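You operate a simulated robot arm through the tools that you are given. There is no shell and no other tool. Be economical: measure what you need, move in short steps, check, and stop when the job is done.

The job below is to be done with a simulated two-armed robot. You get a single attempt, and the scene is never put back.

TASK
Take the green tag labelled "29" from the top of the blue check bench and leave it on the top of the cream heat cabinet. Then open the left drawer of the grey check bench, fetch the yellow plug and set it in the inside of the grey check bench's left drawer, then shut the drawer. Then put two of the short white pipes from the top of the grey check bench in the grey bin. Then open the dark blue drawer under the bench top. Keep to this order. Set down upright: yellow plug.
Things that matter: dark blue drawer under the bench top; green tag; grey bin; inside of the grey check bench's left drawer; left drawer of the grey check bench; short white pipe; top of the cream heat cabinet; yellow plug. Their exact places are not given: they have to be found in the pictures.

It is judged by the outcome, as a careful person would: the job done as asked, and still so three seconds after it is handed in. It fails if anything else is knocked over, pushed out of place, dropped, spilled or broken.

THE ROBOT
Two 7-joint arms with two-finger parallel grippers on one trunk, on a base that drives. Base frame: it is fixed to the floor where the robot stands at the start and does not move with it; the origin is under the middle of the robot, x ahead of it, y to its left, z up. Lengths are in mm, angles in degrees, forces in N, time in s.
The left shoulder is at the start at [70, 133, 1301], the right one opposite. With the tool pointing down near the work surface each hand reaches from about 100 to 600 mm from the robot's upright axis, wherever it stands, measured 20 degrees to its own side. Places, roughly: dark blue drawer under the bench top [-1300, -1200, 600]; grey bin (30x22x15 cm) [2600, 700, 800]; inside of the grey check bench's left drawer [700, -1800, 600]; left drawer of the grey check bench [800, -1800, 600]; short white pipe (4x4x8 cm) [900, -1700, 800]; short white pipe (5x5x8 cm) [900, -1800, 800]; top of the cream heat cabinet [500, 300, 1100]; yellow plug (6x6x8 cm) [3000, -1900, 800]. Payload 1.57 kg a hand.
The TCP of each hand is the grasp point between the finger pads, 30 mm short of the fingertips. In the tool frame z runs along the fingers and y along their closing line. The gripper opens to 80 mm. The fingers are 17 mm wide and 12 mm thick; the gripper's body (40 by 82 mm) begins 80 mm behind the TCP.
Orientation is told as [roll, pitch, yaw] about the base's x, y, z axes, in that order, counted from this pose: with the fingers straight down and closing along the base's y, the tool's x points along the base's -x, its y along +y and its z along -z.

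THE INTERFACE
- The arms move only by the tool play_rows. It takes "left_commands", "right_commands" or both (then of equal length, played together; a hand with none holds still); each is a list of rows, each a list of 6 numbers: the shift along the tool's x, y, z in mm, then the turn, a rotation vector about the tool's x, y, z in degrees. In form: [[tx, ty, tz, ax, ay, az], ...]. A call has 1 to 10 rows; each row is the pose to reach, as a shift and turn from the pose commanded when the call began, along the tool's axes at that moment. "left_jaw" and "right_jaw" are, for a hand that has rows, the opening in per cent of the stroke, from 0 (shut) to 100 (fully open), set as the call begins (left out, the last holds). Each row takes 0.2 s and may step no farther than 50 mm and 8.6 degrees from the row before; otherwise, or with a gripper value out of range, the whole call is refused. Where a pose cannot be reached the arm comes as near as it can. A force on the tool above 40 N (or 10 N above the force at the start of the call, whichever is more), or a blocked arm, ends the call early, and 0.2 s more pass. Each finger travels about 153 mm/s and halts on what it meets, pressing with about 23 N; the grip force reading is that of the motor and also rises with nothing between the fingers. The clock runs only during rows and for 0.2 s after the last one: add rows that repeat a pose to give the fingers time. It gives the time, the measured TCP pose, the force on the tool (base axes), the opening and the grip force at its end, in the units of the frame above (readings bear some noise), with the torque about the TCP (base axes, N m) and any sound that the robot's microphone picked up.
- Cameras (640 x 400 px; columns grow to the right, rows downward): "scene" is now at [141.9, -4.8, 1537.1]; the picture's right is [-0.04, -1.00, -0.00], its down [-0.49, 0.02, -0.87] and it looks along [0.87, -0.04, -0.49] (base axes); focal length 214 px, centre (320, 200). "left" rides on the left gripper at [72, 7, -122] in its tool frame; the picture's right is [-0.09, 1.00, 0.00], its down [-0.84, -0.08, -0.54] and it looks along [-0.54, -0.05, 0.84] (tool axes); focal length 238 px, centre (320, 200). "right" rides on the right gripper at [72, -7, -122] in its tool frame; the picture's right is [0.09, 1.00, 0.00], its down [-0.84, 0.08, -0.54] and it looks along [-0.54, 0.05, 0.84] (tool axes); focal length 238 px, centre (320, 200).
- capture(camera): a new picture of that camera. No time passes.
- lift_body(by): slides the trunk up (or, below 0, down) by that many mm; the arms and the scene camera ride with it, the base frame stays. It gives what a move gives, with no picture.
- steer(legs): drives the robot by 1 to 6 legs, each [ahead, left, turn to the left] in mm, mm and degrees, along the robot's own axes; the way and the turn of a leg run together, so that a leg with both is an arc; at most 1500 mm and 180 degrees a leg. The arms and the cameras ride along, it lands a little off, and it stops where it bumps. It gives what a move gives.
- pan_tilt(pan, tilt): turns the head with the scene camera to pan (to the left, within 86 degrees either way) and tilt (down, from -29 to 69), counted from straight ahead of the robot. It gives what a move gives.
- locate(camera, pixels): for up to 12 pixels [column, row] of the newest picture of that camera ("zoom" is the newest enlarged one), the place [x, y, z] in the base frame of the surface seen there, good to about 2 mm. No time passes.
- enlarge(camera, box): a new picture of the part [left, top, right, bottom] of that camera's present view, enlarged. No time passes.
- close_job(): hands the job in; it is judged then, once.

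Work in short steps. Measure before you move; look again where a grasp or a placing could have gone wrong, and mend it. You have 117 turns and 110 pictures in all, those below and enlarged ones among them. Open the grippers and draw the arms clear of the work before you hand the job in, unless the task says otherwise; then end with one line.

The tools are called after "Request:" as a command line: name --argument value ..., lists and objects as JSON in quotes. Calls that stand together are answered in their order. play_rows: Moves the arms, as the interface text tells. Its arguments: {"type":"object","properties":{"left_commands":{"type":"array","items":{"type":"array","items":{"type":"number"}}},"left_jaw":{"type":"number"},"right_commands":{"type":"array","items":{"type":"array","items":{"type":"number"}}},"right_jaw":{"type":"number"}},"required":[]} The other tools are called the same way: lift_body (by) slides the trunk up or down; steer (legs) drives the base; pan_tilt (pan, tilt) turns the head that bears the scene camera; capture (camera) takes a picture; locate (camera, pixels) gives the place of the surface under pixels of a picture; enlarge (camera, box) takes an enlarged picture of a part of a camera's view; close_job () hands the job in.

At the start:

```text
time: 0.0
left_position: [387.5, 37.8, 1434.1]
left_orientation: [0.0, 0.0, 0.0]
left_wrist_force: [0.3, 1.0, -0.4]
left_moment: [0.02, 0.01, 0.01]
left_finger_gap: 79.9
left_gripper_force: 0.1
right_position: [385.4, -377.1, 1367.7]
right_orientation: [0.0, 0.0, 0.0]
right_wrist_force: [-0.2, -0.5, 0.2]
right_moment: [0.03, -0.02, 0.04]
right_finger_gap: 80.0
right_gripper_force: 0.0
trunk travel left (down, up): [-875.0, 65.0]
robot x, y, heading: [-2.9, -2.5, 0.1]
head pan, tilt: [-2.4, 29.5]
```

scene: 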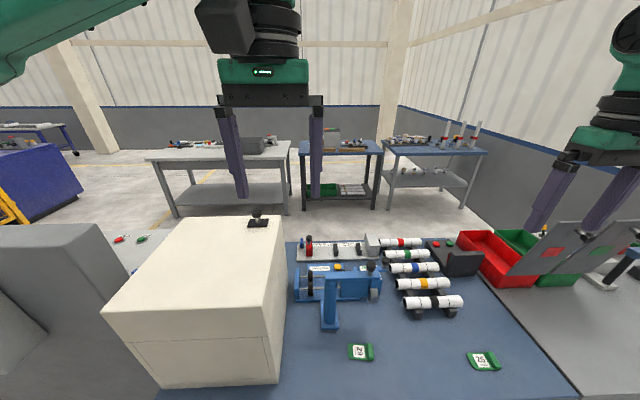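
right: 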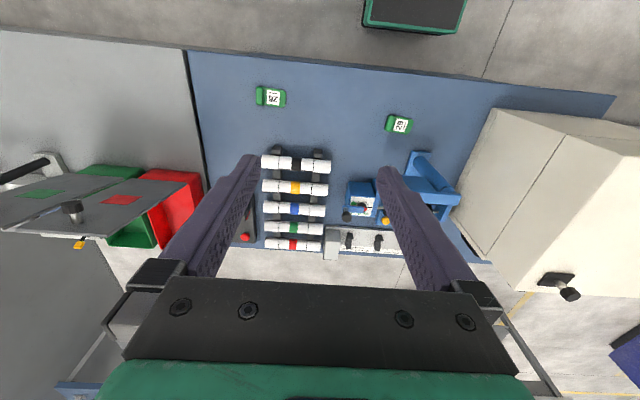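
left: 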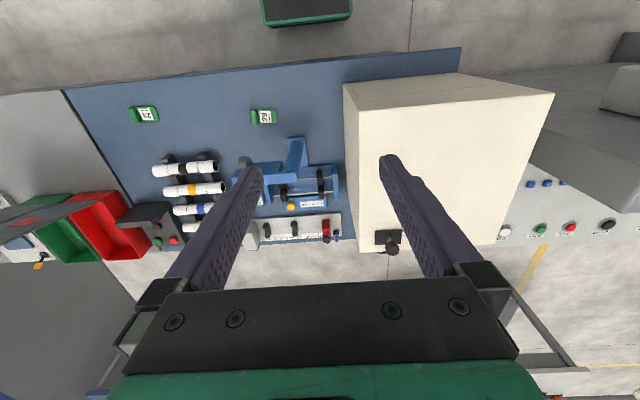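

Two green tags show at scene (360,351) and (483,360). I enlarge to read them.

Request:
enlarge --camera "scene" --box '[320, 320, 520, 390]'

Request:
locate --camera "scene" --pixels '[[360, 351], [348, 352], [372, 352], [360, 344], [484, 360], [200, 300], [240, 240], [150, 320], [270, 330], [265, 225], [320, 380]]'

Request:
enlarge --camera "right" --box '[240, 70, 440, 150]'

```text
3.20 times, centred on (420, 355) of scene
```

zoom: 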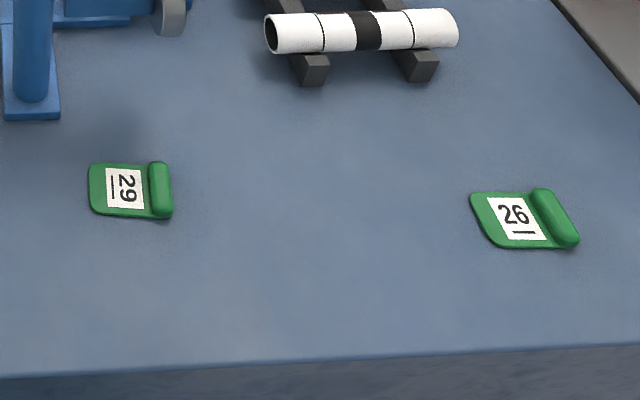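

```text
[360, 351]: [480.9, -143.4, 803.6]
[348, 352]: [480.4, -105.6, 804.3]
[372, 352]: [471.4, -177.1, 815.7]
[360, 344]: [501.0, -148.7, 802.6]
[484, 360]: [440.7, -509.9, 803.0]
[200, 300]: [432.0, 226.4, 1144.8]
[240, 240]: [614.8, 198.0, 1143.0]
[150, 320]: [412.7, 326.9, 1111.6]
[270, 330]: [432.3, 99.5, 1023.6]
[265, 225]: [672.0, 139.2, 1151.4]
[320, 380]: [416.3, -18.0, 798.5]
```

```text
3.20 times, centred on (340, 110) of right
```

zoom: 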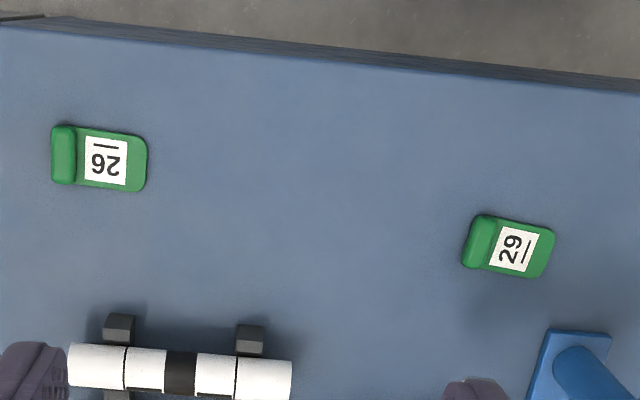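

The "29" tag is the left one; its ridge (handle) is near y≈-172. I locate its ridge precisely in the zoom.

Request:
locate --camera "zoom" --pixels '[[488, 220], [480, 242], [471, 264], [467, 240], [492, 244], [497, 222], [489, 270], [548, 254], [515, 250], [553, 232], [540, 276]]'

```text
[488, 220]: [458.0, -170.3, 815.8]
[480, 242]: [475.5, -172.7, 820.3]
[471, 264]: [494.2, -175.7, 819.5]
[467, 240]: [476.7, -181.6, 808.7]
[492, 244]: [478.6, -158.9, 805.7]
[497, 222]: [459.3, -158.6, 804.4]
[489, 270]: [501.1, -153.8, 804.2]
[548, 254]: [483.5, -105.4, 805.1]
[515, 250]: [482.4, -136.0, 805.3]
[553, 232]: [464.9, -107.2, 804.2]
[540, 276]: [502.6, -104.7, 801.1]
```

Ridge centre is about (477,-172.5), top z 820, running about -8.5° from x. The right arm goes above it in ten steps, turned 8.5°.

Request:
play_rows --right_commands '[[-9.2, 20.5, 36.7, 0, 0, 0.85], [-18.3, 40.9, 73.4, 0, 0, 1.7], [-27.5, 61.4, 110.1, 0, 0, 2.55], [-36.6, 81.8, 146.8, 0, 0, 3.4], [-45.8, 102.3, 183.5, 0, 0, 4.25], [-55, 122.8, 220.2, 0, 0, 5.1], [-64.1, 143.2, 256.9, 0, 0, 5.95], [-73.3, 163.7, 293.6, 0, 0, 6.8], [-82.4, 184.1, 330.3, 0, 0, 7.65], [-91.6, 204.6, 367, 0, 0, 8.5]]' --right_jaw 60

Request:
capture --camera "right"

```text
time: 2.2
left_position: [388.8, 39.4, 1435.0]
left_orientation: [0.0, 0.0, 0.0]
left_wrist_force: [1.0, 0.5, -0.1]
left_moment: [0.0, -0.01, -0.01]
left_finger_gap: 80.1
left_gripper_force: 0.1
right_position: [477.7, -172.3, 999.3]
right_orientation: [0.1, 0.1, -8.6]
right_wrist_force: [-0.1, -0.5, 0.7]
right_moment: [-0.04, -0.02, 0.0]
right_finger_gap: 48.0
right_gripper_force: 0.0
trunk travel left (down, up): [-875.0, 65.0]
robot x, y, heading: [2.1, -1.4, -0.0]
head pan, tilt: [-2.4, 29.5]
```

```text
104 pictures are left
```

right: 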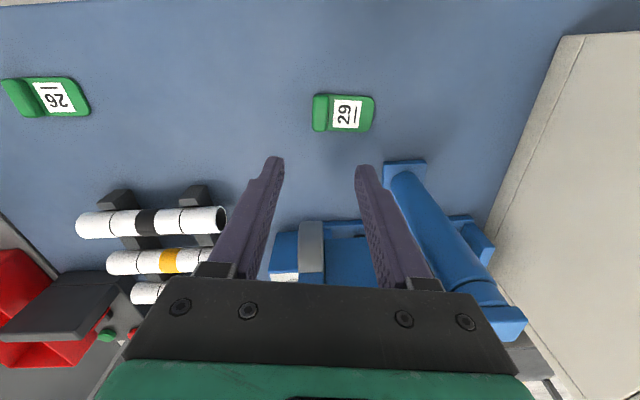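

Aligned above the tag. I check the blue post's distance to the hand before lowering.

Request:
locate --camera "right" --pixels '[[405, 165], [405, 185], [440, 230], [470, 280], [495, 320], [320, 110], [210, 222], [310, 235]]'

```text
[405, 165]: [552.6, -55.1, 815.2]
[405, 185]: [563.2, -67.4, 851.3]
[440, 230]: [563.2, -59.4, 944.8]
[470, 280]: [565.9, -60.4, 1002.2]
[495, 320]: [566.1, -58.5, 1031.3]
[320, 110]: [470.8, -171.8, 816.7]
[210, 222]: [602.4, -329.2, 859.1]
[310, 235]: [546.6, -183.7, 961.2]
```

The fixture is at least 65 mm away from the hand's axis. I descend 162 mm to TCP z≈837 and then close.

Request:
play_rows --right_commands '[[0, 0, 45, 0, 0, 0], [0, 0, 90, 0, 0, 0], [0, 0, 125, 0, 0, 0], [0, 0, 150, 0, 0, 0], [0, 0, 162, 0, 0, 0], [0, 0, 162, 0, 0, 0]]'

Request:
capture --camera "right"

```text
time: 3.6
left_position: [389.3, 37.4, 1433.8]
left_orientation: [0.0, 0.0, 0.0]
left_wrist_force: [0.2, -0.4, 0.1]
left_moment: [0.01, -0.01, -0.01]
left_finger_gap: 80.0
left_gripper_force: 0.1
right_position: [427.8, -210.0, 925.0]
right_orientation: [0.0, 0.0, -8.6]
right_wrist_force: [-0.5, -0.2, 0.7]
right_moment: [-0.01, -0.01, 0.01]
right_finger_gap: 47.8
right_gripper_force: 0.1
right hand out of reach, approached as far as the arm can: row 1, 2, 3, 4, 5, 6
trunk travel left (down, up): [-875.0, 65.0]
robot x, y, heading: [-1.9, -1.1, -0.2]
head pan, tilt: [-2.4, 29.5]
```

```text
103 pictures are left
```

right: 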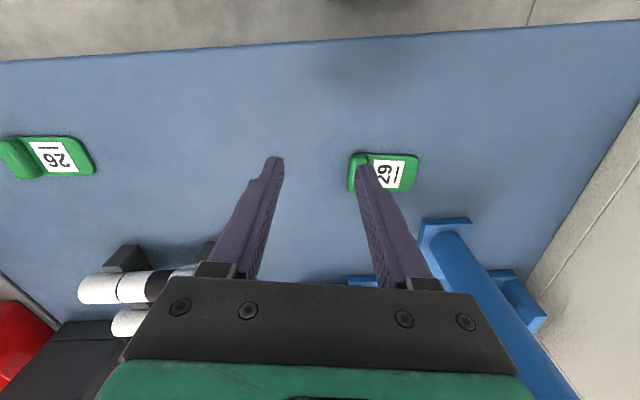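

That pose is out of reach at this trunk height. I raise the hand back over the tag and lower the trunk.

Request:
play_rows --right_commands '[[0, 0, -40, 0, 0, 0], [0, 0, -80, 0, 0, 0], [0, 0, -120, 0, 0, 0], [0, 0, -160, 0, 0, 0], [0, 0, -200, 0, 0, 0], [0, 0, -200, 0, 0, 0]]'

Request:
lift_body --by -165

Request:
capture --camera "right"

```text
time: 5.0
left_position: [387.8, 38.4, 1433.3]
left_orientation: [0.0, -0.1, 0.1]
left_wrist_force: [0.9, -0.2, -0.1]
left_moment: [0.01, 0.03, 0.05]
left_finger_gap: 80.4
left_gripper_force: 0.0
right_position: [426.3, -210.3, 1123.0]
right_orientation: [0.0, 0.0, -8.5]
right_wrist_force: [-0.6, -0.5, -0.6]
right_moment: [-0.03, 0.02, 0.0]
right_finger_gap: 48.0
right_gripper_force: 0.1
trunk travel left (down, up): [-875.0, 65.0]
robot x, y, heading: [-1.4, -0.2, -0.1]
head pan, tilt: [-2.4, 29.5]
```

```text
time: 6.9
left_position: [388.6, 38.5, 1268.7]
left_orientation: [-0.1, 0.0, 0.0]
left_wrist_force: [-0.2, 0.8, -0.2]
left_moment: [-0.01, 0.01, 0.01]
left_finger_gap: 80.0
left_gripper_force: 0.0
right_position: [426.0, -211.0, 958.0]
right_orientation: [0.0, 0.0, -8.5]
right_wrist_force: [-0.2, -0.6, -0.2]
right_moment: [-0.03, 0.0, 0.01]
right_finger_gap: 48.0
right_gripper_force: 0.0
trunk travel left (down, up): [-710.0, 230.0]
robot x, y, heading: [2.5, 3.4, 0.3]
head pan, tilt: [-2.4, 29.5]
```

```text
102 pictures are left
```

right: 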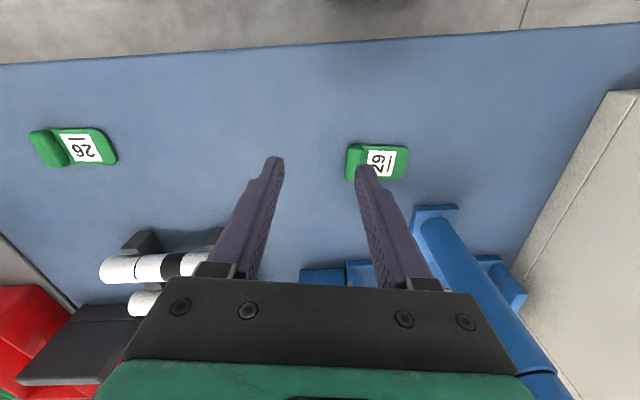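

Now at (426,-211,958). I shift over to the ridge, then lower to z≈837.

Request:
play_rows --right_commands '[[-22, 23, 10, 0, 0, 0], [-44.7, 45.6, 30, 0, 0, 0], [-44.7, 45.6, 70, 0, 0, 0], [-44.7, 45.6, 100, 0, 0, 0], [-44.7, 45.6, 121, 0, 0, 0], [-44.7, 45.6, 121, 0, 0, 0]]'

Request:
capture --camera "right"

```text
time: 8.3
left_position: [387.0, 37.1, 1269.0]
left_orientation: [0.0, 0.1, 0.1]
left_wrist_force: [0.3, 0.7, -0.7]
left_moment: [0.01, -0.03, -0.01]
left_finger_gap: 79.9
left_gripper_force: 0.1
right_position: [477.4, -171.7, 837.4]
right_orientation: [-0.1, 0.0, -8.5]
right_wrist_force: [0.3, 0.5, -0.4]
right_moment: [-0.01, 0.02, 0.0]
right_finger_gap: 48.0
right_gripper_force: 0.0
trunk travel left (down, up): [-710.0, 230.0]
robot x, y, heading: [4.0, 0.4, -0.1]
head pan, tilt: [-2.4, 29.5]
```

```text
101 pictures are left
```

right: 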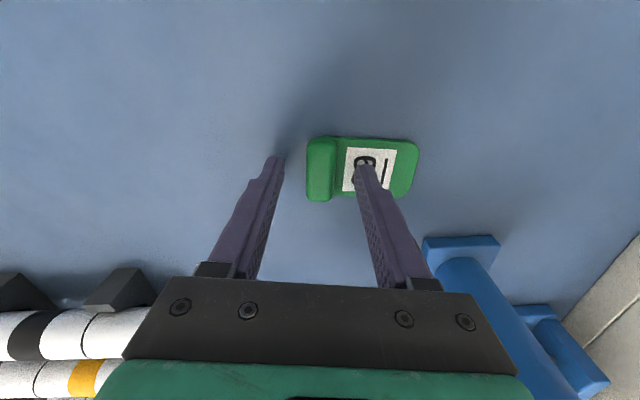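

The ridge lies between the fingertips. I close and wait.

Request:
play_rows --right_commands '[[0, 0, 0, 0, 0, 0], [0, 0, 0, 0, 0, 0], [0, 0, 0, 0, 0, 0]]' --right_jaw 0

Request:
play_rows --right_commands '[[0, 0, -40, 0, 0, 0], [0, 0, -80, 0, 0, 0], [0, 0, -120, 0, 0, 0]]'

Request:
capture --camera "right"

Request:
capture --camera "scene"

```text
time: 9.1
left_position: [388.0, 37.3, 1268.6]
left_orientation: [0.0, -0.1, 0.0]
left_wrist_force: [0.5, 0.7, 0.3]
left_moment: [0.04, -0.05, 0.01]
left_finger_gap: 80.2
left_gripper_force: 0.1
right_position: [477.4, -172.4, 837.0]
right_orientation: [0.0, 0.0, -8.5]
right_wrist_force: [0.5, 0.1, 0.0]
right_moment: [-0.04, -0.01, -0.04]
right_finger_gap: 18.7
right_gripper_force: 23.2
trunk travel left (down, up): [-710.0, 230.0]
robot x, y, heading: [2.9, 1.6, 0.1]
head pan, tilt: [-2.4, 29.5]
```

```text
time: 9.9
left_position: [386.9, 36.8, 1269.1]
left_orientation: [0.0, -0.1, 0.0]
left_wrist_force: [0.1, 0.3, -0.5]
left_moment: [-0.03, -0.01, -0.01]
left_finger_gap: 80.1
left_gripper_force: 0.0
right_position: [476.3, -171.4, 956.6]
right_orientation: [0.0, 0.1, -8.5]
right_wrist_force: [0.1, 0.0, 0.1]
right_moment: [-0.01, -0.04, 0.02]
right_finger_gap: 18.9
right_gripper_force: 22.8
trunk travel left (down, up): [-710.0, 230.0]
robot x, y, heading: [-0.5, 1.0, 0.1]
head pan, tilt: [-2.4, 29.5]
```

```text
100 pictures are left
```

right: 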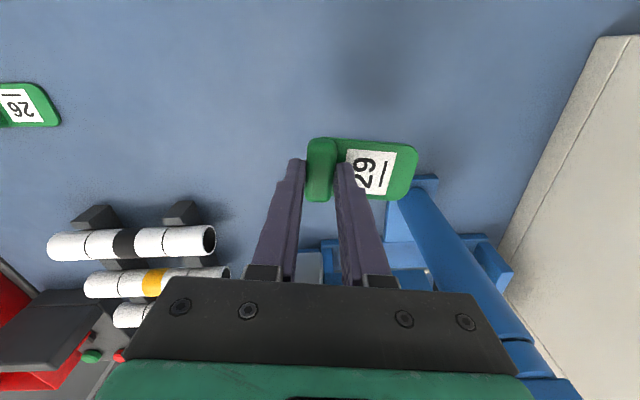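

```text
99 pictures are left
```

scene: 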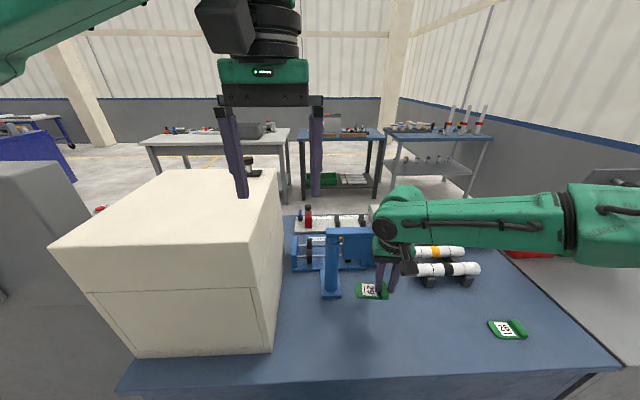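

Tag is held. I raise the trunk so that the tag clears the cabinet top.

Request:
lift_body --by 225

Request:
play_rows --right_commands '[[10, 0, -40, 0, 0, 0], [25, 0, -80, 0, 0, 0], [40, 0, -100, 0, 0, 0]]'

Request:
capture --camera "scene"

```text
time: 12.2
left_position: [387.2, 37.9, 1493.9]
left_orientation: [0.0, 0.0, 0.1]
left_wrist_force: [-0.4, 0.8, -0.4]
left_moment: [0.0, -0.01, 0.01]
left_finger_gap: 79.9
left_gripper_force: 0.1
right_position: [477.3, -171.6, 1180.6]
right_orientation: [0.0, 0.0, -8.5]
right_wrist_force: [-0.3, -0.3, -0.6]
right_moment: [-0.02, -0.03, 0.03]
right_finger_gap: 18.9
right_gripper_force: 23.1
trunk travel left (down, up): [-935.0, 5.0]
robot x, y, heading: [-1.2, 1.8, 0.3]
head pan, tilt: [-2.4, 29.5]
```

```text
time: 13.1
left_position: [386.4, 38.1, 1493.9]
left_orientation: [0.0, 0.0, 0.0]
left_wrist_force: [-0.5, -0.3, -1.7]
left_moment: [0.0, -0.02, -0.01]
left_finger_gap: 80.1
left_gripper_force: 0.0
right_position: [435.9, -165.8, 1280.6]
right_orientation: [0.0, 0.0, -8.5]
right_wrist_force: [0.4, -0.7, -1.3]
right_moment: [-0.02, -0.01, 0.04]
right_finger_gap: 19.1
right_gripper_force: 23.4
trunk travel left (down, up): [-935.0, 5.0]
robot x, y, heading: [0.2, -1.7, -0.0]
head pan, tilt: [-2.4, 29.5]
```

```text
98 pictures are left
```

scene: 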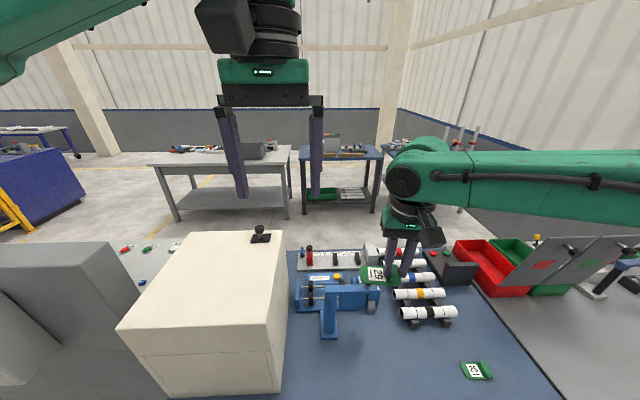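

I measure the cabinet top's corners and drive left 320 mm so that the right hand comes over it.

Request:
locate --camera "scene" --pixels '[[122, 325], [186, 235], [281, 236], [275, 345], [215, 290], [250, 300], [262, 230], [252, 241], [30, 260], [110, 250]]'

Request:
steer --legs '[[0, 320, 0]]'

Request:
capture --camera "scene"

Request:
capture --camera "right"

```text
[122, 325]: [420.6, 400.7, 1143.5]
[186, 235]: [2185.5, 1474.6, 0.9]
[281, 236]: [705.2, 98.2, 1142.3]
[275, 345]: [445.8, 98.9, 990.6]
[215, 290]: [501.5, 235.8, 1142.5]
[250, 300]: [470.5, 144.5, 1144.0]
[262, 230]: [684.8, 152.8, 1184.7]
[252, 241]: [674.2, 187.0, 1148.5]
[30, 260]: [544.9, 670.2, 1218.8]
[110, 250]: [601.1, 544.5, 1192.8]
```

```text
time: 15.2
left_position: [387.1, 356.1, 1494.2]
left_orientation: [0.2, -0.1, 0.3]
left_wrist_force: [0.0, -0.3, 0.0]
left_moment: [0.03, 0.01, 0.0]
left_finger_gap: 80.1
left_gripper_force: 0.0
right_position: [437.1, 153.7, 1280.5]
right_orientation: [0.0, 0.0, -8.3]
right_wrist_force: [0.1, -0.2, -0.3]
right_moment: [0.0, 0.0, 0.01]
right_finger_gap: 18.8
right_gripper_force: 23.1
trunk travel left (down, up): [-935.0, 5.0]
robot x, y, heading: [0.7, 320.2, 0.1]
head pan, tilt: [-2.4, 29.5]
```

```text
97 pictures are left
```

scene: 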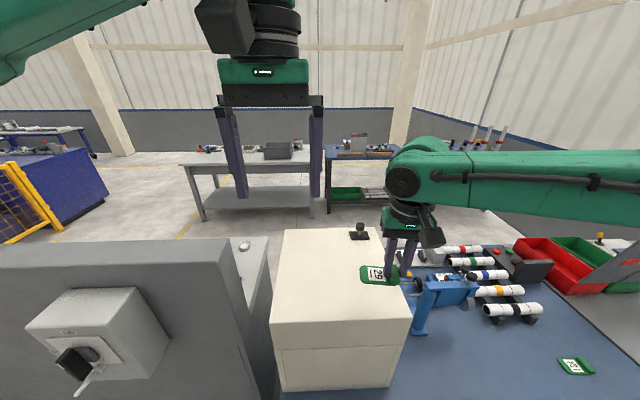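

```text
96 pictures are left
```

right: 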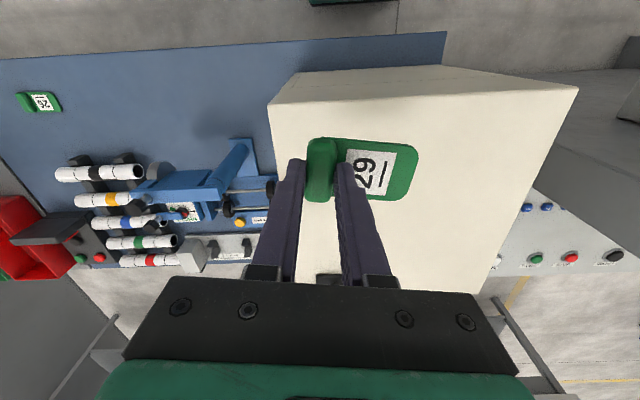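

Cabinet top is z≈1143. I move to (530,190) and descend to TCP ≈1181.

Request:
play_rows --right_commands '[[-29, 16.5, 0, 0, 0, 0], [-58, 33, 0, 0, 0, 0], [-86.7, 49.4, 0, 0, 0, 0], [-86.7, 49.4, 35, 0, 0, 0], [-86.7, 49.4, 65, 0, 0, 0], [-86.7, 49.4, 85, 0, 0, 0], [-86.7, 49.4, 95, 0, 0, 0], [-86.7, 49.4, 99, 0, 0, 0], [-86.7, 49.4, 99, 0, 0, 0]]'

Request:
capture --camera "right"

```text
time: 17.2
left_position: [387.6, 360.6, 1494.0]
left_orientation: [0.0, 0.0, 0.2]
left_wrist_force: [-0.2, 0.1, 0.5]
left_moment: [0.03, -0.01, -0.01]
left_finger_gap: 80.1
left_gripper_force: 0.0
right_position: [516.1, 183.3, 1186.1]
right_orientation: [0.1, -0.1, -8.4]
right_wrist_force: [0.1, -0.3, -0.4]
right_moment: [0.0, -0.03, -0.01]
right_finger_gap: 18.6
right_gripper_force: 22.8
right hand out of reach, approached as far as the arm can: row 3, 4, 5, 6, 7, 8, 9
trunk travel left (down, up): [-935.0, 5.0]
robot x, y, heading: [-0.3, 324.3, 0.3]
head pan, tilt: [-2.4, 29.5]
```

```text
95 pictures are left
```

right: 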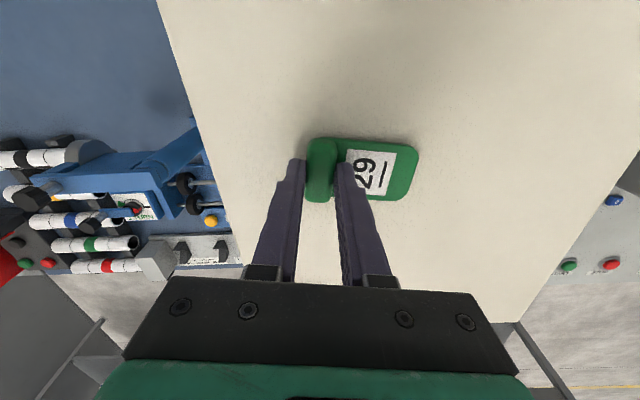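

It reached (516,183,1186). I back off 15 mm in x, lower 5.5 mm and check for contact.

Request:
play_rows --right_commands '[[15, 0, 0, 0, 0, 0], [15, 0, 3, 0, 0, 0], [15, 0, 5.5, 0, 0, 0], [15, 0, 5.5, 0, 0, 0]]'

Request:
enlarge --camera "scene" --box '[320, 230, 440, 305]'

```text
time: 18.2
left_position: [387.1, 360.8, 1494.2]
left_orientation: [0.0, 0.1, 0.2]
left_wrist_force: [-0.4, -0.5, 0.3]
left_moment: [0.0, 0.03, 0.0]
left_finger_gap: 80.0
left_gripper_force: 0.1
right_position: [501.4, 184.7, 1181.2]
right_orientation: [0.0, -0.2, -8.4]
right_wrist_force: [1.1, -0.3, 6.0]
right_moment: [0.05, 0.07, -0.02]
right_finger_gap: 18.7
right_gripper_force: 23.0
trunk travel left (down, up): [-935.0, 5.0]
robot x, y, heading: [-1.0, 324.3, 0.2]
head pan, tilt: [-2.4, 29.5]
```

```text
5.33 times, centred on (380, 268) of scene
```

zoom: 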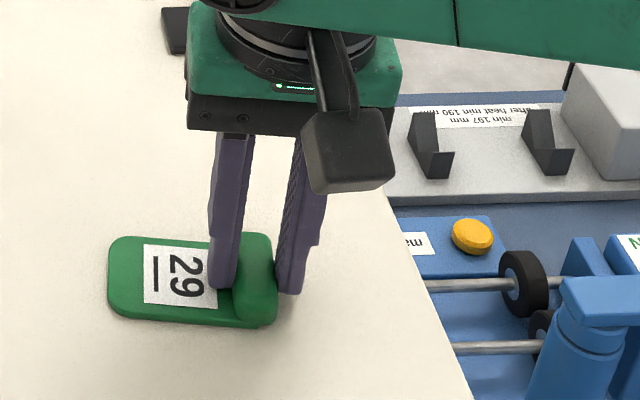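

Upward force of 6 N shows contact. I open the fingers and rise.

Request:
play_rows --right_commands '[[0, 0, 0, 0, 0, 0], [0, 0, 0, 0, 0, 0], [0, 0, -30, 0, 0, 0], [0, 0, -70, 0, 0, 0], [0, 0, -115, 0, 0, 0], [30, 0, -150, 0, 0, 0], [70, 0, -160, 0, 0, 0], [110, 0, -160, 0, 0, 0]]' --right_jaw 60

Request:
capture --camera "scene"

```text
time: 20.0
left_position: [384.0, 361.1, 1494.4]
left_orientation: [0.0, -0.1, 0.2]
left_wrist_force: [-0.2, -0.2, -0.3]
left_moment: [0.04, -0.04, 0.0]
left_finger_gap: 80.1
left_gripper_force: 0.0
right_position: [389.7, 201.2, 1341.1]
right_orientation: [0.0, -0.1, -8.4]
right_wrist_force: [0.1, -0.4, -0.5]
right_moment: [0.0, -0.02, -0.01]
right_finger_gap: 47.8
right_gripper_force: 0.0
trunk travel left (down, up): [-935.0, 5.0]
robot x, y, heading: [0.8, 319.4, 0.1]
head pan, tilt: [-2.4, 29.5]
```

```text
93 pictures are left
```

scene: 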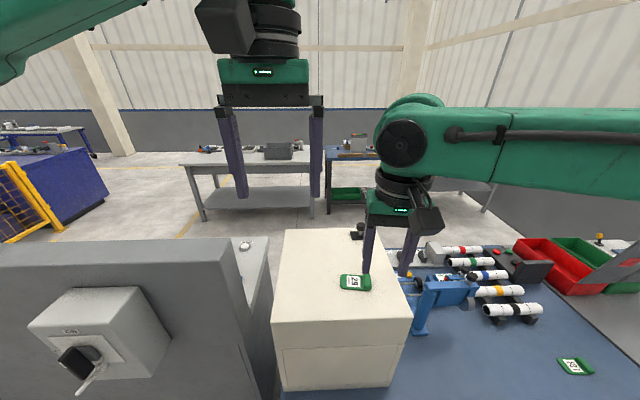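

The tag rests on the cabinet. I back away a bit and look to the right for the grey check bench.

Request:
steer --legs '[[-350, -320, 0]]'

Request:
pan_tilt --pan -70 --tilt 25

Request:
capture --camera "scene"

```text
time: 22.8
left_position: [40.4, 40.4, 1494.0]
left_orientation: [0.0, 0.1, 0.0]
left_wrist_force: [-0.2, -0.5, -0.7]
left_moment: [-0.02, 0.04, 0.02]
left_finger_gap: 80.1
left_gripper_force: 0.0
right_position: [44.5, -119.8, 1339.8]
right_orientation: [-0.1, 0.1, -8.3]
right_wrist_force: [0.6, 0.0, -0.2]
right_moment: [0.01, 0.02, -0.01]
right_finger_gap: 48.2
right_gripper_force: 0.1
trunk travel left (down, up): [-935.0, 5.0]
robot x, y, heading: [-349.5, 0.3, -0.1]
head pan, tilt: [-2.4, 29.5]
```

```text
time: 24.2
left_position: [39.0, 39.0, 1493.4]
left_orientation: [0.0, 0.0, 0.1]
left_wrist_force: [-1.3, 0.3, -0.1]
left_moment: [-0.01, -0.03, 0.01]
left_finger_gap: 80.0
left_gripper_force: 0.0
right_position: [44.3, -120.7, 1340.1]
right_orientation: [0.1, 0.1, -8.4]
right_wrist_force: [-0.2, -0.7, 0.1]
right_moment: [-0.05, -0.04, 0.01]
right_finger_gap: 48.0
right_gripper_force: 0.1
trunk travel left (down, up): [-935.0, 5.0]
robot x, y, heading: [-344.6, -3.3, 0.1]
head pan, tilt: [-70.0, 25.0]
```

```text
92 pictures are left
```

scene: 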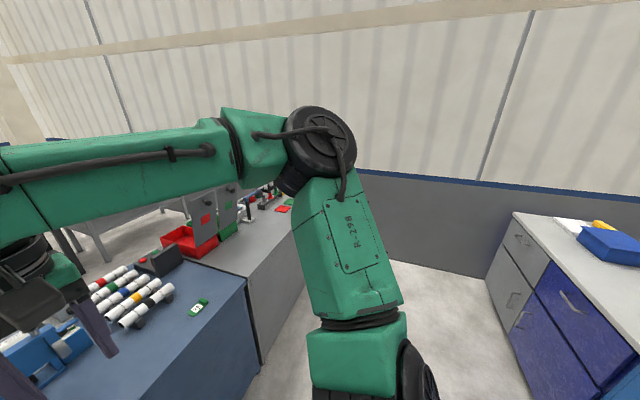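

The right arm blocks the view. I turn the robot 80° right in place and look again.

Request:
steer --legs '[[0, 0, -80]]'

Request:
pan_tilt --pan 15 --tilt 22

Request:
capture --camera "scene"

```text
time: 28.1
left_position: [-248.1, -375.5, 1494.2]
left_orientation: [0.0, 0.0, -80.6]
left_wrist_force: [1.0, 0.2, -0.4]
left_moment: [0.01, -0.01, 0.0]
left_finger_gap: 80.1
left_gripper_force: 0.0
right_position: [-404.3, -405.9, 1340.1]
right_orientation: [-0.1, 0.1, -89.1]
right_wrist_force: [0.6, 0.2, -0.1]
right_moment: [0.0, 0.0, 0.03]
right_finger_gap: 48.3
right_gripper_force: 0.1
trunk travel left (down, up): [-935.0, 5.0]
robot x, y, heading: [-350.8, -2.0, -80.5]
head pan, tilt: [-70.0, 25.0]
```

```text
time: 29.6
left_position: [-248.5, -375.0, 1494.9]
left_orientation: [0.1, -0.1, -80.5]
left_wrist_force: [-0.7, 0.0, 0.5]
left_moment: [-0.01, -0.02, -0.01]
left_finger_gap: 80.0
left_gripper_force: 0.0
right_position: [-405.4, -405.1, 1340.8]
right_orientation: [0.0, 0.0, -89.1]
right_wrist_force: [-0.5, 0.4, -1.0]
right_moment: [-0.02, -0.02, 0.02]
right_finger_gap: 48.3
right_gripper_force: 0.1
trunk travel left (down, up): [-935.0, 5.0]
robot x, y, heading: [-347.9, 5.8, -80.7]
head pan, tilt: [15.0, 22.0]
```

```text
91 pictures are left
```

scene: 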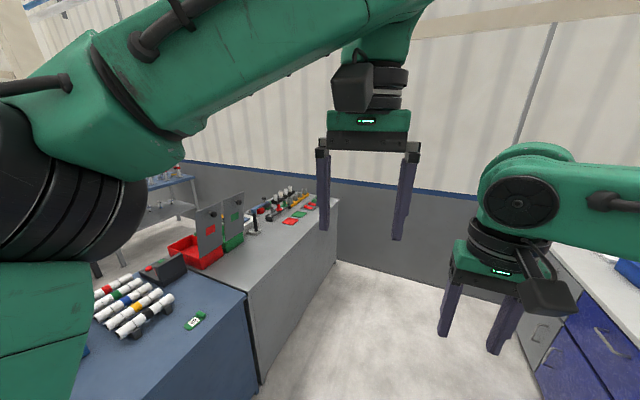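

I check how much floor is free between the grey bench and the blue drawer cabinet.

Request:
locate --camera "scene" --pixels '[[262, 375], [330, 265], [335, 205], [255, 300], [540, 310], [565, 300], [610, 320], [630, 345], [300, 215], [560, 250]]'

```text
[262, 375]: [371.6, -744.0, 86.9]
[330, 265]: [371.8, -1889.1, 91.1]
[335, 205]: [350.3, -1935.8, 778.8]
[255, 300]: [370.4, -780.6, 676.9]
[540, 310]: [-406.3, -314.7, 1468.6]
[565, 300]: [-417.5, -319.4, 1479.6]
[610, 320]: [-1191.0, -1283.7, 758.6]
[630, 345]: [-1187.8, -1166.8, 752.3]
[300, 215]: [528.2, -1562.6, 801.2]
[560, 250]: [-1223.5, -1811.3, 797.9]
```

The corridor is about 1560 mm wide. I drive to about (-380,-1100) and turn to face the grey bench.

Request:
steer --legs '[[1090, -200, 0], [0, 0, 55]]'

Request:
pan_tilt --pan 0 --tilt 22

Request:
capture --camera "scene"

```text
time: 37.7
left_position: [3.8, -1222.8, 1493.6]
left_orientation: [0.0, 0.0, -24.8]
left_wrist_force: [-0.1, -0.3, 0.1]
left_moment: [-0.02, 0.0, -0.01]
left_finger_gap: 80.2
left_gripper_force: 0.1
right_position: [-59.9, -1369.1, 1340.6]
right_orientation: [-0.1, 0.0, -33.2]
right_wrist_force: [-0.4, 0.1, 0.3]
right_moment: [0.0, -0.03, -0.04]
right_finger_gap: 47.8
right_gripper_force: 0.0
trunk travel left (down, up): [-935.0, 5.0]
robot x, y, heading: [-363.1, -1094.0, -24.4]
head pan, tilt: [15.0, 22.0]
```

```text
time: 38.5
left_position: [4.1, -1221.9, 1493.4]
left_orientation: [0.0, 0.0, -24.9]
left_wrist_force: [0.6, 0.5, -0.6]
left_moment: [-0.02, -0.02, 0.03]
left_finger_gap: 80.1
left_gripper_force: 0.0
right_position: [-58.0, -1367.8, 1340.5]
right_orientation: [-0.1, 0.0, -33.3]
right_wrist_force: [-0.7, 0.1, 0.5]
right_moment: [-0.02, 0.0, 0.01]
right_finger_gap: 48.1
right_gripper_force: 0.1
trunk travel left (down, up): [-935.0, 5.0]
robot x, y, heading: [-360.3, -1093.6, -25.0]
head pan, tilt: [0.0, 22.0]
```

```text
90 pictures are left
```

scene: 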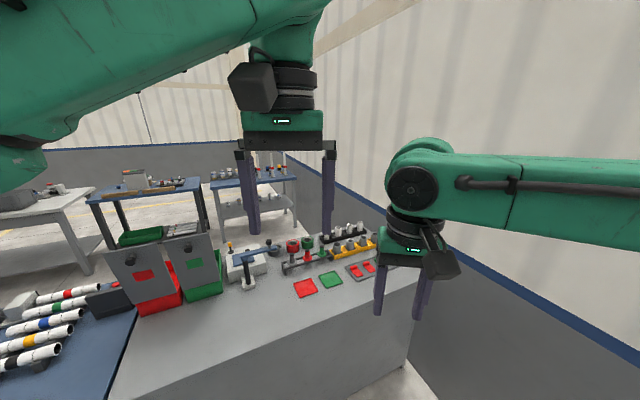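

I zoom on the objects at the far end of the bench and measure them.

Request:
enlarge --camera "scene" --box '[220, 210, 420, 310]'

Request:
locate --camera "scene" --pixels '[[325, 228], [350, 225], [365, 250], [350, 247], [292, 245], [307, 245], [305, 288], [268, 249], [145, 295], [400, 355], [350, 229], [258, 262]]'

```text
3.20 times, centred on (320, 260) of scene
```

zoom: 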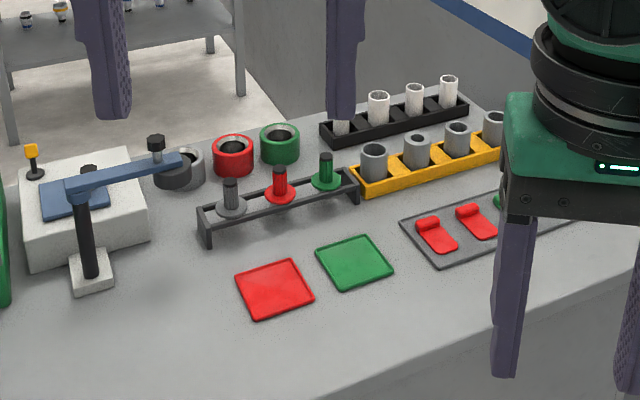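

```text
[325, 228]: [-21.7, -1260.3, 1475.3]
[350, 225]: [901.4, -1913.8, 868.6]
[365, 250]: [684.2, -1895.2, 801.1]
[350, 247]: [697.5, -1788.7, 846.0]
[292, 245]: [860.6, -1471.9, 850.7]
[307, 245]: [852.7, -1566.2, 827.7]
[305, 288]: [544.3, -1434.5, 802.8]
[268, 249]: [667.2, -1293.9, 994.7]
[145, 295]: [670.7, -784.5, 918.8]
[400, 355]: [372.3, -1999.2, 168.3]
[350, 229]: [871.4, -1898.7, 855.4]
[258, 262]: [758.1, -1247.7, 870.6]
```

The drawers must face the far (+x) side, since the drawer's front is at x≈800 and inside at 700. I go back to look for a passage at the left end of the bench line.

Request:
steer --legs '[[0, 0, 115], [900, 100, 0]]'

Request:
capture --camera "scene"

Request:
pan_tilt --pan -35 --tilt 22

Request:
capture --camera "scene"

```text
time: 48.1
left_position: [-542.4, 184.8, 1494.2]
left_orientation: [-0.1, -0.2, 92.0]
left_wrist_force: [-1.5, -0.9, -0.6]
left_moment: [0.0, -0.02, -0.02]
left_finger_gap: 80.1
left_gripper_force: 0.1
right_position: [-382.0, 192.8, 1341.6]
right_orientation: [0.0, -0.1, 83.4]
right_wrist_force: [0.5, -0.6, -0.1]
right_moment: [-0.02, -0.05, -0.01]
right_finger_gap: 48.2
right_gripper_force: 0.0
trunk travel left (down, up): [-935.0, 5.0]
robot x, y, heading: [-489.5, -203.9, 91.9]
head pan, tilt: [0.0, 22.0]
```

```text
88 pictures are left
```

scene: 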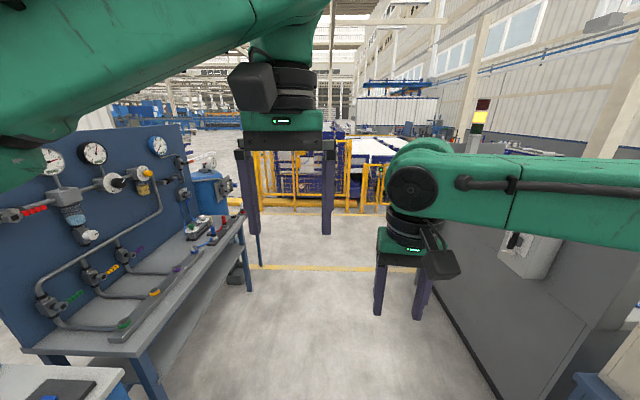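

```text
time: 49.1
left_position: [-542.6, 186.6, 1493.7]
left_orientation: [-0.1, 0.1, 91.9]
left_wrist_force: [0.1, -0.6, -0.6]
left_moment: [0.0, 0.0, 0.02]
left_finger_gap: 79.9
left_gripper_force: 0.0
right_position: [-383.5, 194.7, 1340.1]
right_orientation: [0.0, 0.0, 83.4]
right_wrist_force: [0.7, 0.0, 0.7]
right_moment: [0.02, -0.03, 0.02]
right_finger_gap: 48.1
right_gripper_force: 0.1
trunk travel left (down, up): [-935.0, 5.0]
robot x, y, heading: [-492.7, -201.3, 91.7]
head pan, tilt: [-35.0, 22.0]
```

```text
87 pictures are left
```

scene: 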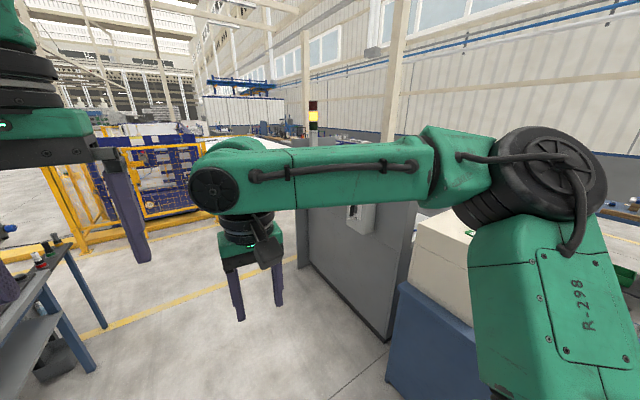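

The machine's far end is near pixel (300,265). I locate the passage and its bounds.

Request:
locate --camera "scene" --pixels '[[305, 260], [345, 295], [390, 330], [300, 230], [160, 300], [100, 320], [280, 270], [175, 205], [60, 240], [200, 285]]'

```text
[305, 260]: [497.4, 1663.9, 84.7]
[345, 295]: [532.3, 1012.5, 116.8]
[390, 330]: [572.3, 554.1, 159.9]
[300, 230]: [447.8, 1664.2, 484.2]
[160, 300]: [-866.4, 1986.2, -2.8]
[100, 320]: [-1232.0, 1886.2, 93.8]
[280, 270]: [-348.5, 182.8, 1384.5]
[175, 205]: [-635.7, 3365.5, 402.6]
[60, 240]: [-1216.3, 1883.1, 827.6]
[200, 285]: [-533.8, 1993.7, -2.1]
```

The grey machine ends at y≈1664 and the fence is beyond 3000. I drive to about (-350,2150) and turn to look along +x.

Request:
steer --legs '[[1200, -100, -1.9], [1150, 0, 0], [0, 0, -90]]'

Request:
pan_tilt --pan 0 --tilt 20

Request:
capture --camera "scene"

```text
time: 64.5
left_position: [-14.8, 2172.4, 1493.6]
left_orientation: [0.0, 0.0, -0.6]
left_wrist_force: [0.2, 0.2, 1.4]
left_moment: [-0.02, -0.01, 0.0]
left_finger_gap: 79.9
left_gripper_force: 0.2
right_position: [-11.7, 2013.2, 1340.1]
right_orientation: [0.1, -0.1, -9.1]
right_wrist_force: [-0.1, 0.1, -0.6]
right_moment: [0.01, 0.02, 0.0]
right_finger_gap: 48.0
right_gripper_force: 0.0
trunk travel left (down, up): [-935.0, 5.0]
robot x, y, heading: [-398.5, 2137.0, -0.5]
head pan, tilt: [-35.0, 22.0]
```

```text
time: 65.5
left_position: [-15.6, 2171.8, 1494.4]
left_orientation: [0.1, 0.0, -0.7]
left_wrist_force: [0.9, 0.6, 0.1]
left_moment: [0.0, -0.01, -0.02]
left_finger_gap: 79.9
left_gripper_force: 0.0
right_position: [-12.3, 2011.3, 1340.8]
right_orientation: [-0.1, 0.0, -9.0]
right_wrist_force: [-0.1, -0.2, 0.0]
right_moment: [0.03, 0.01, 0.01]
right_finger_gap: 47.9
right_gripper_force: 0.0
trunk travel left (down, up): [-935.0, 5.0]
robot x, y, heading: [-402.1, 2137.2, -0.7]
head pan, tilt: [0.0, 20.0]
```

```text
86 pictures are left
```

scene: 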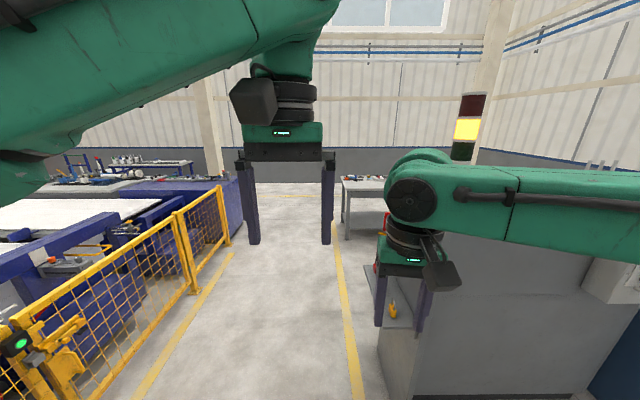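

The corridor between fence and machine is open. I measure its bounds.

Request:
locate --camera "scene" --pixels '[[385, 360], [368, 270], [345, 235], [343, 185], [230, 240], [195, 290], [300, 195], [120, 380], [330, 350], [398, 320]]'

```text
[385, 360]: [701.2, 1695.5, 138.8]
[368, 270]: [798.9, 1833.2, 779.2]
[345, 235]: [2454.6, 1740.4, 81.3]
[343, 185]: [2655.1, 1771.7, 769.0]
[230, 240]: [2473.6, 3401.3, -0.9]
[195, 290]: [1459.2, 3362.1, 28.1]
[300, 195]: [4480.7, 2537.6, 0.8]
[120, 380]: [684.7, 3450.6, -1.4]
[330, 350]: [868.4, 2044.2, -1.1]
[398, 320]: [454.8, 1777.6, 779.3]
```

I shift left, drive to about (1600,2500), turn right 90° and look down the aisle between the benches.

Request:
steer --legs '[[0, 400, 0.7], [1500, 0, 0], [500, 0, 0], [0, 0, -90]]'

Request:
capture --camera "scene"

```text
time: 81.3
left_position: [1656.6, 2155.0, 1494.2]
left_orientation: [0.0, 0.0, -88.8]
left_wrist_force: [0.5, 0.3, 0.4]
left_moment: [-0.03, 0.01, -0.01]
left_finger_gap: 80.0
left_gripper_force: 0.1
right_position: [1496.3, 2146.3, 1339.8]
right_orientation: [0.1, 0.0, -97.2]
right_wrist_force: [-0.2, 0.2, -0.1]
right_moment: [0.01, 0.0, 0.01]
right_finger_gap: 48.1
right_gripper_force: 0.0
trunk travel left (down, up): [-935.0, 5.0]
robot x, y, heading: [1607.1, 2540.0, -88.7]
head pan, tilt: [0.0, 20.0]
```

```text
85 pictures are left
```

scene: 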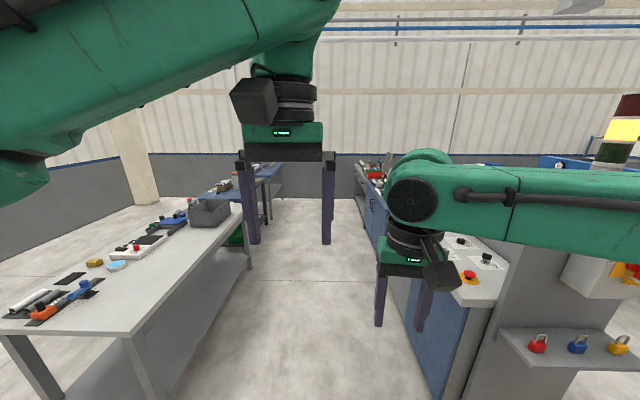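

The aisle is clear; the grey bin is at (210,213) on the grey table. I measure the aisle and bin.

Request:
locate --camera "scene" --pixels '[[130, 325], [242, 205], [210, 213], [190, 225], [228, 205], [460, 330], [375, 205], [362, 190], [240, 260], [264, 190], [480, 300], [448, 378]]'

```text
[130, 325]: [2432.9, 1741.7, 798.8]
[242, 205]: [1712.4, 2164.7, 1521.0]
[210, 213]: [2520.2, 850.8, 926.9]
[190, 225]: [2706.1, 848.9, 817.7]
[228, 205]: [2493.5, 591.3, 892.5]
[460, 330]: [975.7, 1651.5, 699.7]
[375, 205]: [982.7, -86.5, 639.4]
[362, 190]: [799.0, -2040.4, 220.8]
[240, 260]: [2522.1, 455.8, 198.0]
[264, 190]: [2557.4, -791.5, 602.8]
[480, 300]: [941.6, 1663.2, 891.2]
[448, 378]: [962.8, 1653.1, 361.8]
```

I drive down the aisle to about y=-1150 and look at the grey bench's far side.

Request:
steer --legs '[[1500, 0, -0.7], [1500, 0, 0], [600, 0, 0], [0, 0, -45]]'

Request:
pan_tilt --pan 0 --tilt 28

Request:
capture --camera "scene"

```text
time: 100.9
left_position: [1446.3, -1368.7, 1493.5]
left_orientation: [0.1, 0.0, -134.0]
left_wrist_force: [0.3, -0.2, -0.7]
left_moment: [-0.02, -0.02, 0.01]
left_finger_gap: 80.3
left_gripper_force: 0.0
right_position: [1328.6, -1261.5, 1339.3]
right_orientation: [-0.1, 0.0, -142.5]
right_wrist_force: [0.2, -0.4, -0.4]
right_moment: [-0.01, 0.0, -0.01]
right_finger_gap: 48.0
right_gripper_force: 0.1
trunk travel left (down, up): [-935.0, 5.0]
robot x, y, heading: [1688.7, -1061.1, -134.0]
head pan, tilt: [0.0, 20.0]
```

```text
time: 101.6
left_position: [1445.2, -1368.3, 1494.9]
left_orientation: [0.0, 0.1, -134.0]
left_wrist_force: [0.5, -0.5, -0.2]
left_moment: [0.01, 0.03, -0.02]
left_finger_gap: 79.9
left_gripper_force: 0.1
right_position: [1328.7, -1261.5, 1341.2]
right_orientation: [-0.1, 0.0, -142.6]
right_wrist_force: [-0.2, -0.1, 0.0]
right_moment: [-0.01, 0.0, -0.03]
right_finger_gap: 48.0
right_gripper_force: 0.1
trunk travel left (down, up): [-935.0, 5.0]
robot x, y, heading: [1688.7, -1061.3, -134.0]
head pan, tilt: [0.0, 28.0]
```

```text
84 pictures are left
```

scene: 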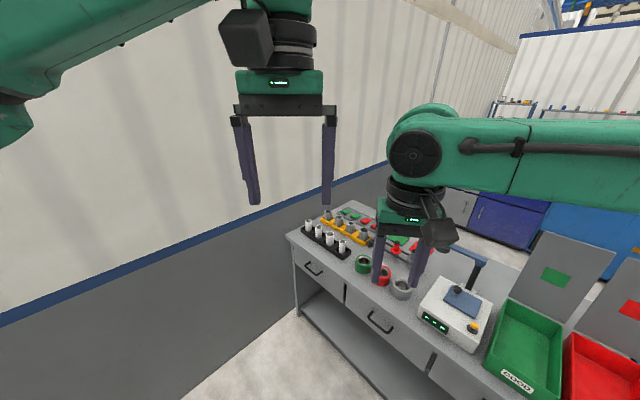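

The left drawer with its bow handle shows at (315,268), the rack of four white pipes above it. I enlarge and measure.

Request:
enlarge --camera "scene" --box '[280, 200, 400, 320]'

Request:
locate --camera "scene" --pixels '[[305, 264], [314, 272], [323, 277], [298, 255], [342, 295], [296, 240], [308, 224], [318, 230], [329, 235], [341, 243], [380, 322], [320, 262]]'

```text
3.33 times, centred on (340, 260) of scene
```

zoom: 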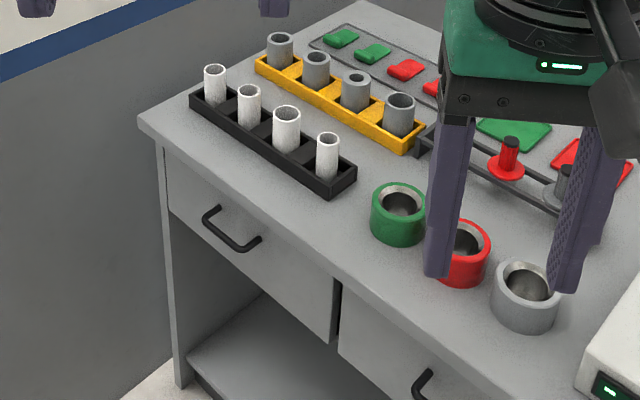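

```text
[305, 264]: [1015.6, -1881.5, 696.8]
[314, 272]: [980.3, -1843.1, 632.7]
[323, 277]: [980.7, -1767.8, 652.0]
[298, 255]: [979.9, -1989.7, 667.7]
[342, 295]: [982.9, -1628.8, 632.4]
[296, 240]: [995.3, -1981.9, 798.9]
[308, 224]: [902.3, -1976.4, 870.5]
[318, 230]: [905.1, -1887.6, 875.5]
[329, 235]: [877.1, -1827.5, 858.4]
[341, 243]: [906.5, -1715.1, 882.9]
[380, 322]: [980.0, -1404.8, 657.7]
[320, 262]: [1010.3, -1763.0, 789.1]
```

Request:
locate --camera "zoom" --pixels '[[205, 222], [218, 235], [230, 244], [240, 250], [250, 247], [205, 212], [259, 239], [165, 190], [335, 290], [140, 122], [215, 90], [250, 100]]'

```text
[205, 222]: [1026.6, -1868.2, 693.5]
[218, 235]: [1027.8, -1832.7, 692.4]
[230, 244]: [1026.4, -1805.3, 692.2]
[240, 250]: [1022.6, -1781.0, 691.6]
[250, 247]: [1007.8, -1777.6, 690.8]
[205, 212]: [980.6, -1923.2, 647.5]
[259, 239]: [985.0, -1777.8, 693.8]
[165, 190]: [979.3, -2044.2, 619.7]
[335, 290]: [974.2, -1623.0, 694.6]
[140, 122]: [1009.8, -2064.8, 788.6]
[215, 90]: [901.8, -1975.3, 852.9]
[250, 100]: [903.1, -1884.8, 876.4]
```

The handle bar is at x≈1025, y -1875…-1778, z≈692. Before working near the wall I check how far my left elbow sticks out.

Request:
pan_tilt --pan 60 --tilt 15

Request:
capture --camera "scene"

```text
time: 102.9
left_position: [1445.9, -1367.8, 1494.2]
left_orientation: [-0.1, 0.0, -134.0]
left_wrist_force: [0.7, 0.5, 0.4]
left_moment: [0.01, 0.03, -0.02]
left_finger_gap: 80.0
left_gripper_force: 0.0
right_position: [1327.8, -1261.4, 1341.6]
right_orientation: [0.1, -0.1, -142.5]
right_wrist_force: [-1.3, -0.8, -0.5]
right_moment: [-0.01, -0.01, -0.03]
right_finger_gap: 47.9
right_gripper_force: 0.0
trunk travel left (down, up): [-935.0, 5.0]
robot x, y, heading: [1687.0, -1064.5, -134.2]
head pan, tilt: [60.0, 15.0]
```

```text
82 pictures are left
```

scene: 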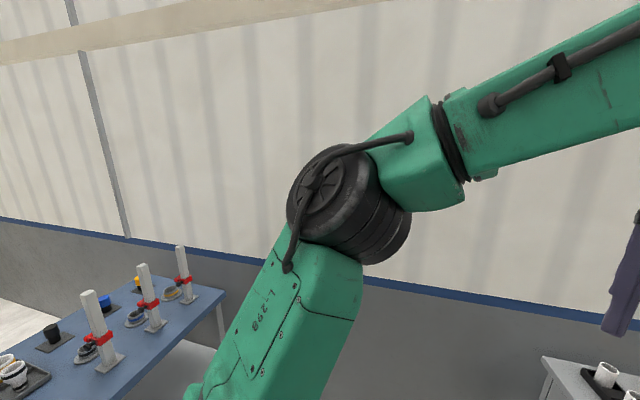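

Request:
locate --camera "scene" --pixels '[[320, 195], [290, 195], [370, 190], [280, 270], [400, 240], [15, 365], [55, 330], [140, 300], [140, 283], [105, 298], [225, 290]]'

Request:
enlarge --camera "scene" --box '[0, 230, 240, 400]'

```text
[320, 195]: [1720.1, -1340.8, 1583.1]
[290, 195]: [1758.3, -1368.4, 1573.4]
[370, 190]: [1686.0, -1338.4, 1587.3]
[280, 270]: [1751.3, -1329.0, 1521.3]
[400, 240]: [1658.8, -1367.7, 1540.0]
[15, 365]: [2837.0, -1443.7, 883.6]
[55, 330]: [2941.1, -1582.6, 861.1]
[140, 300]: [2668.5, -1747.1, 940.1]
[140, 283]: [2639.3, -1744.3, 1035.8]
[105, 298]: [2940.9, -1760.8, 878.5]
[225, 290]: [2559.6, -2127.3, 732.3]
```

```text
2.35 times, centred on (120, 315) of scene
```

zoom: 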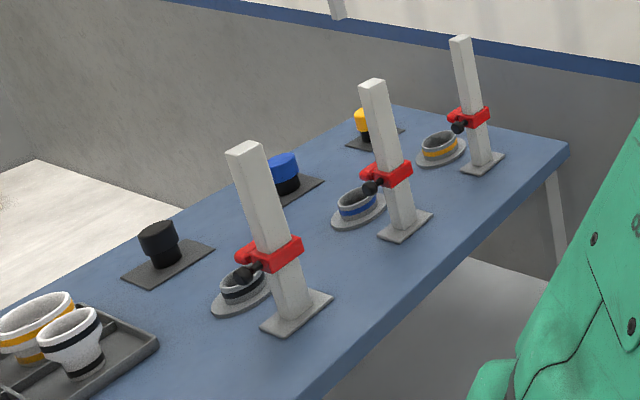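

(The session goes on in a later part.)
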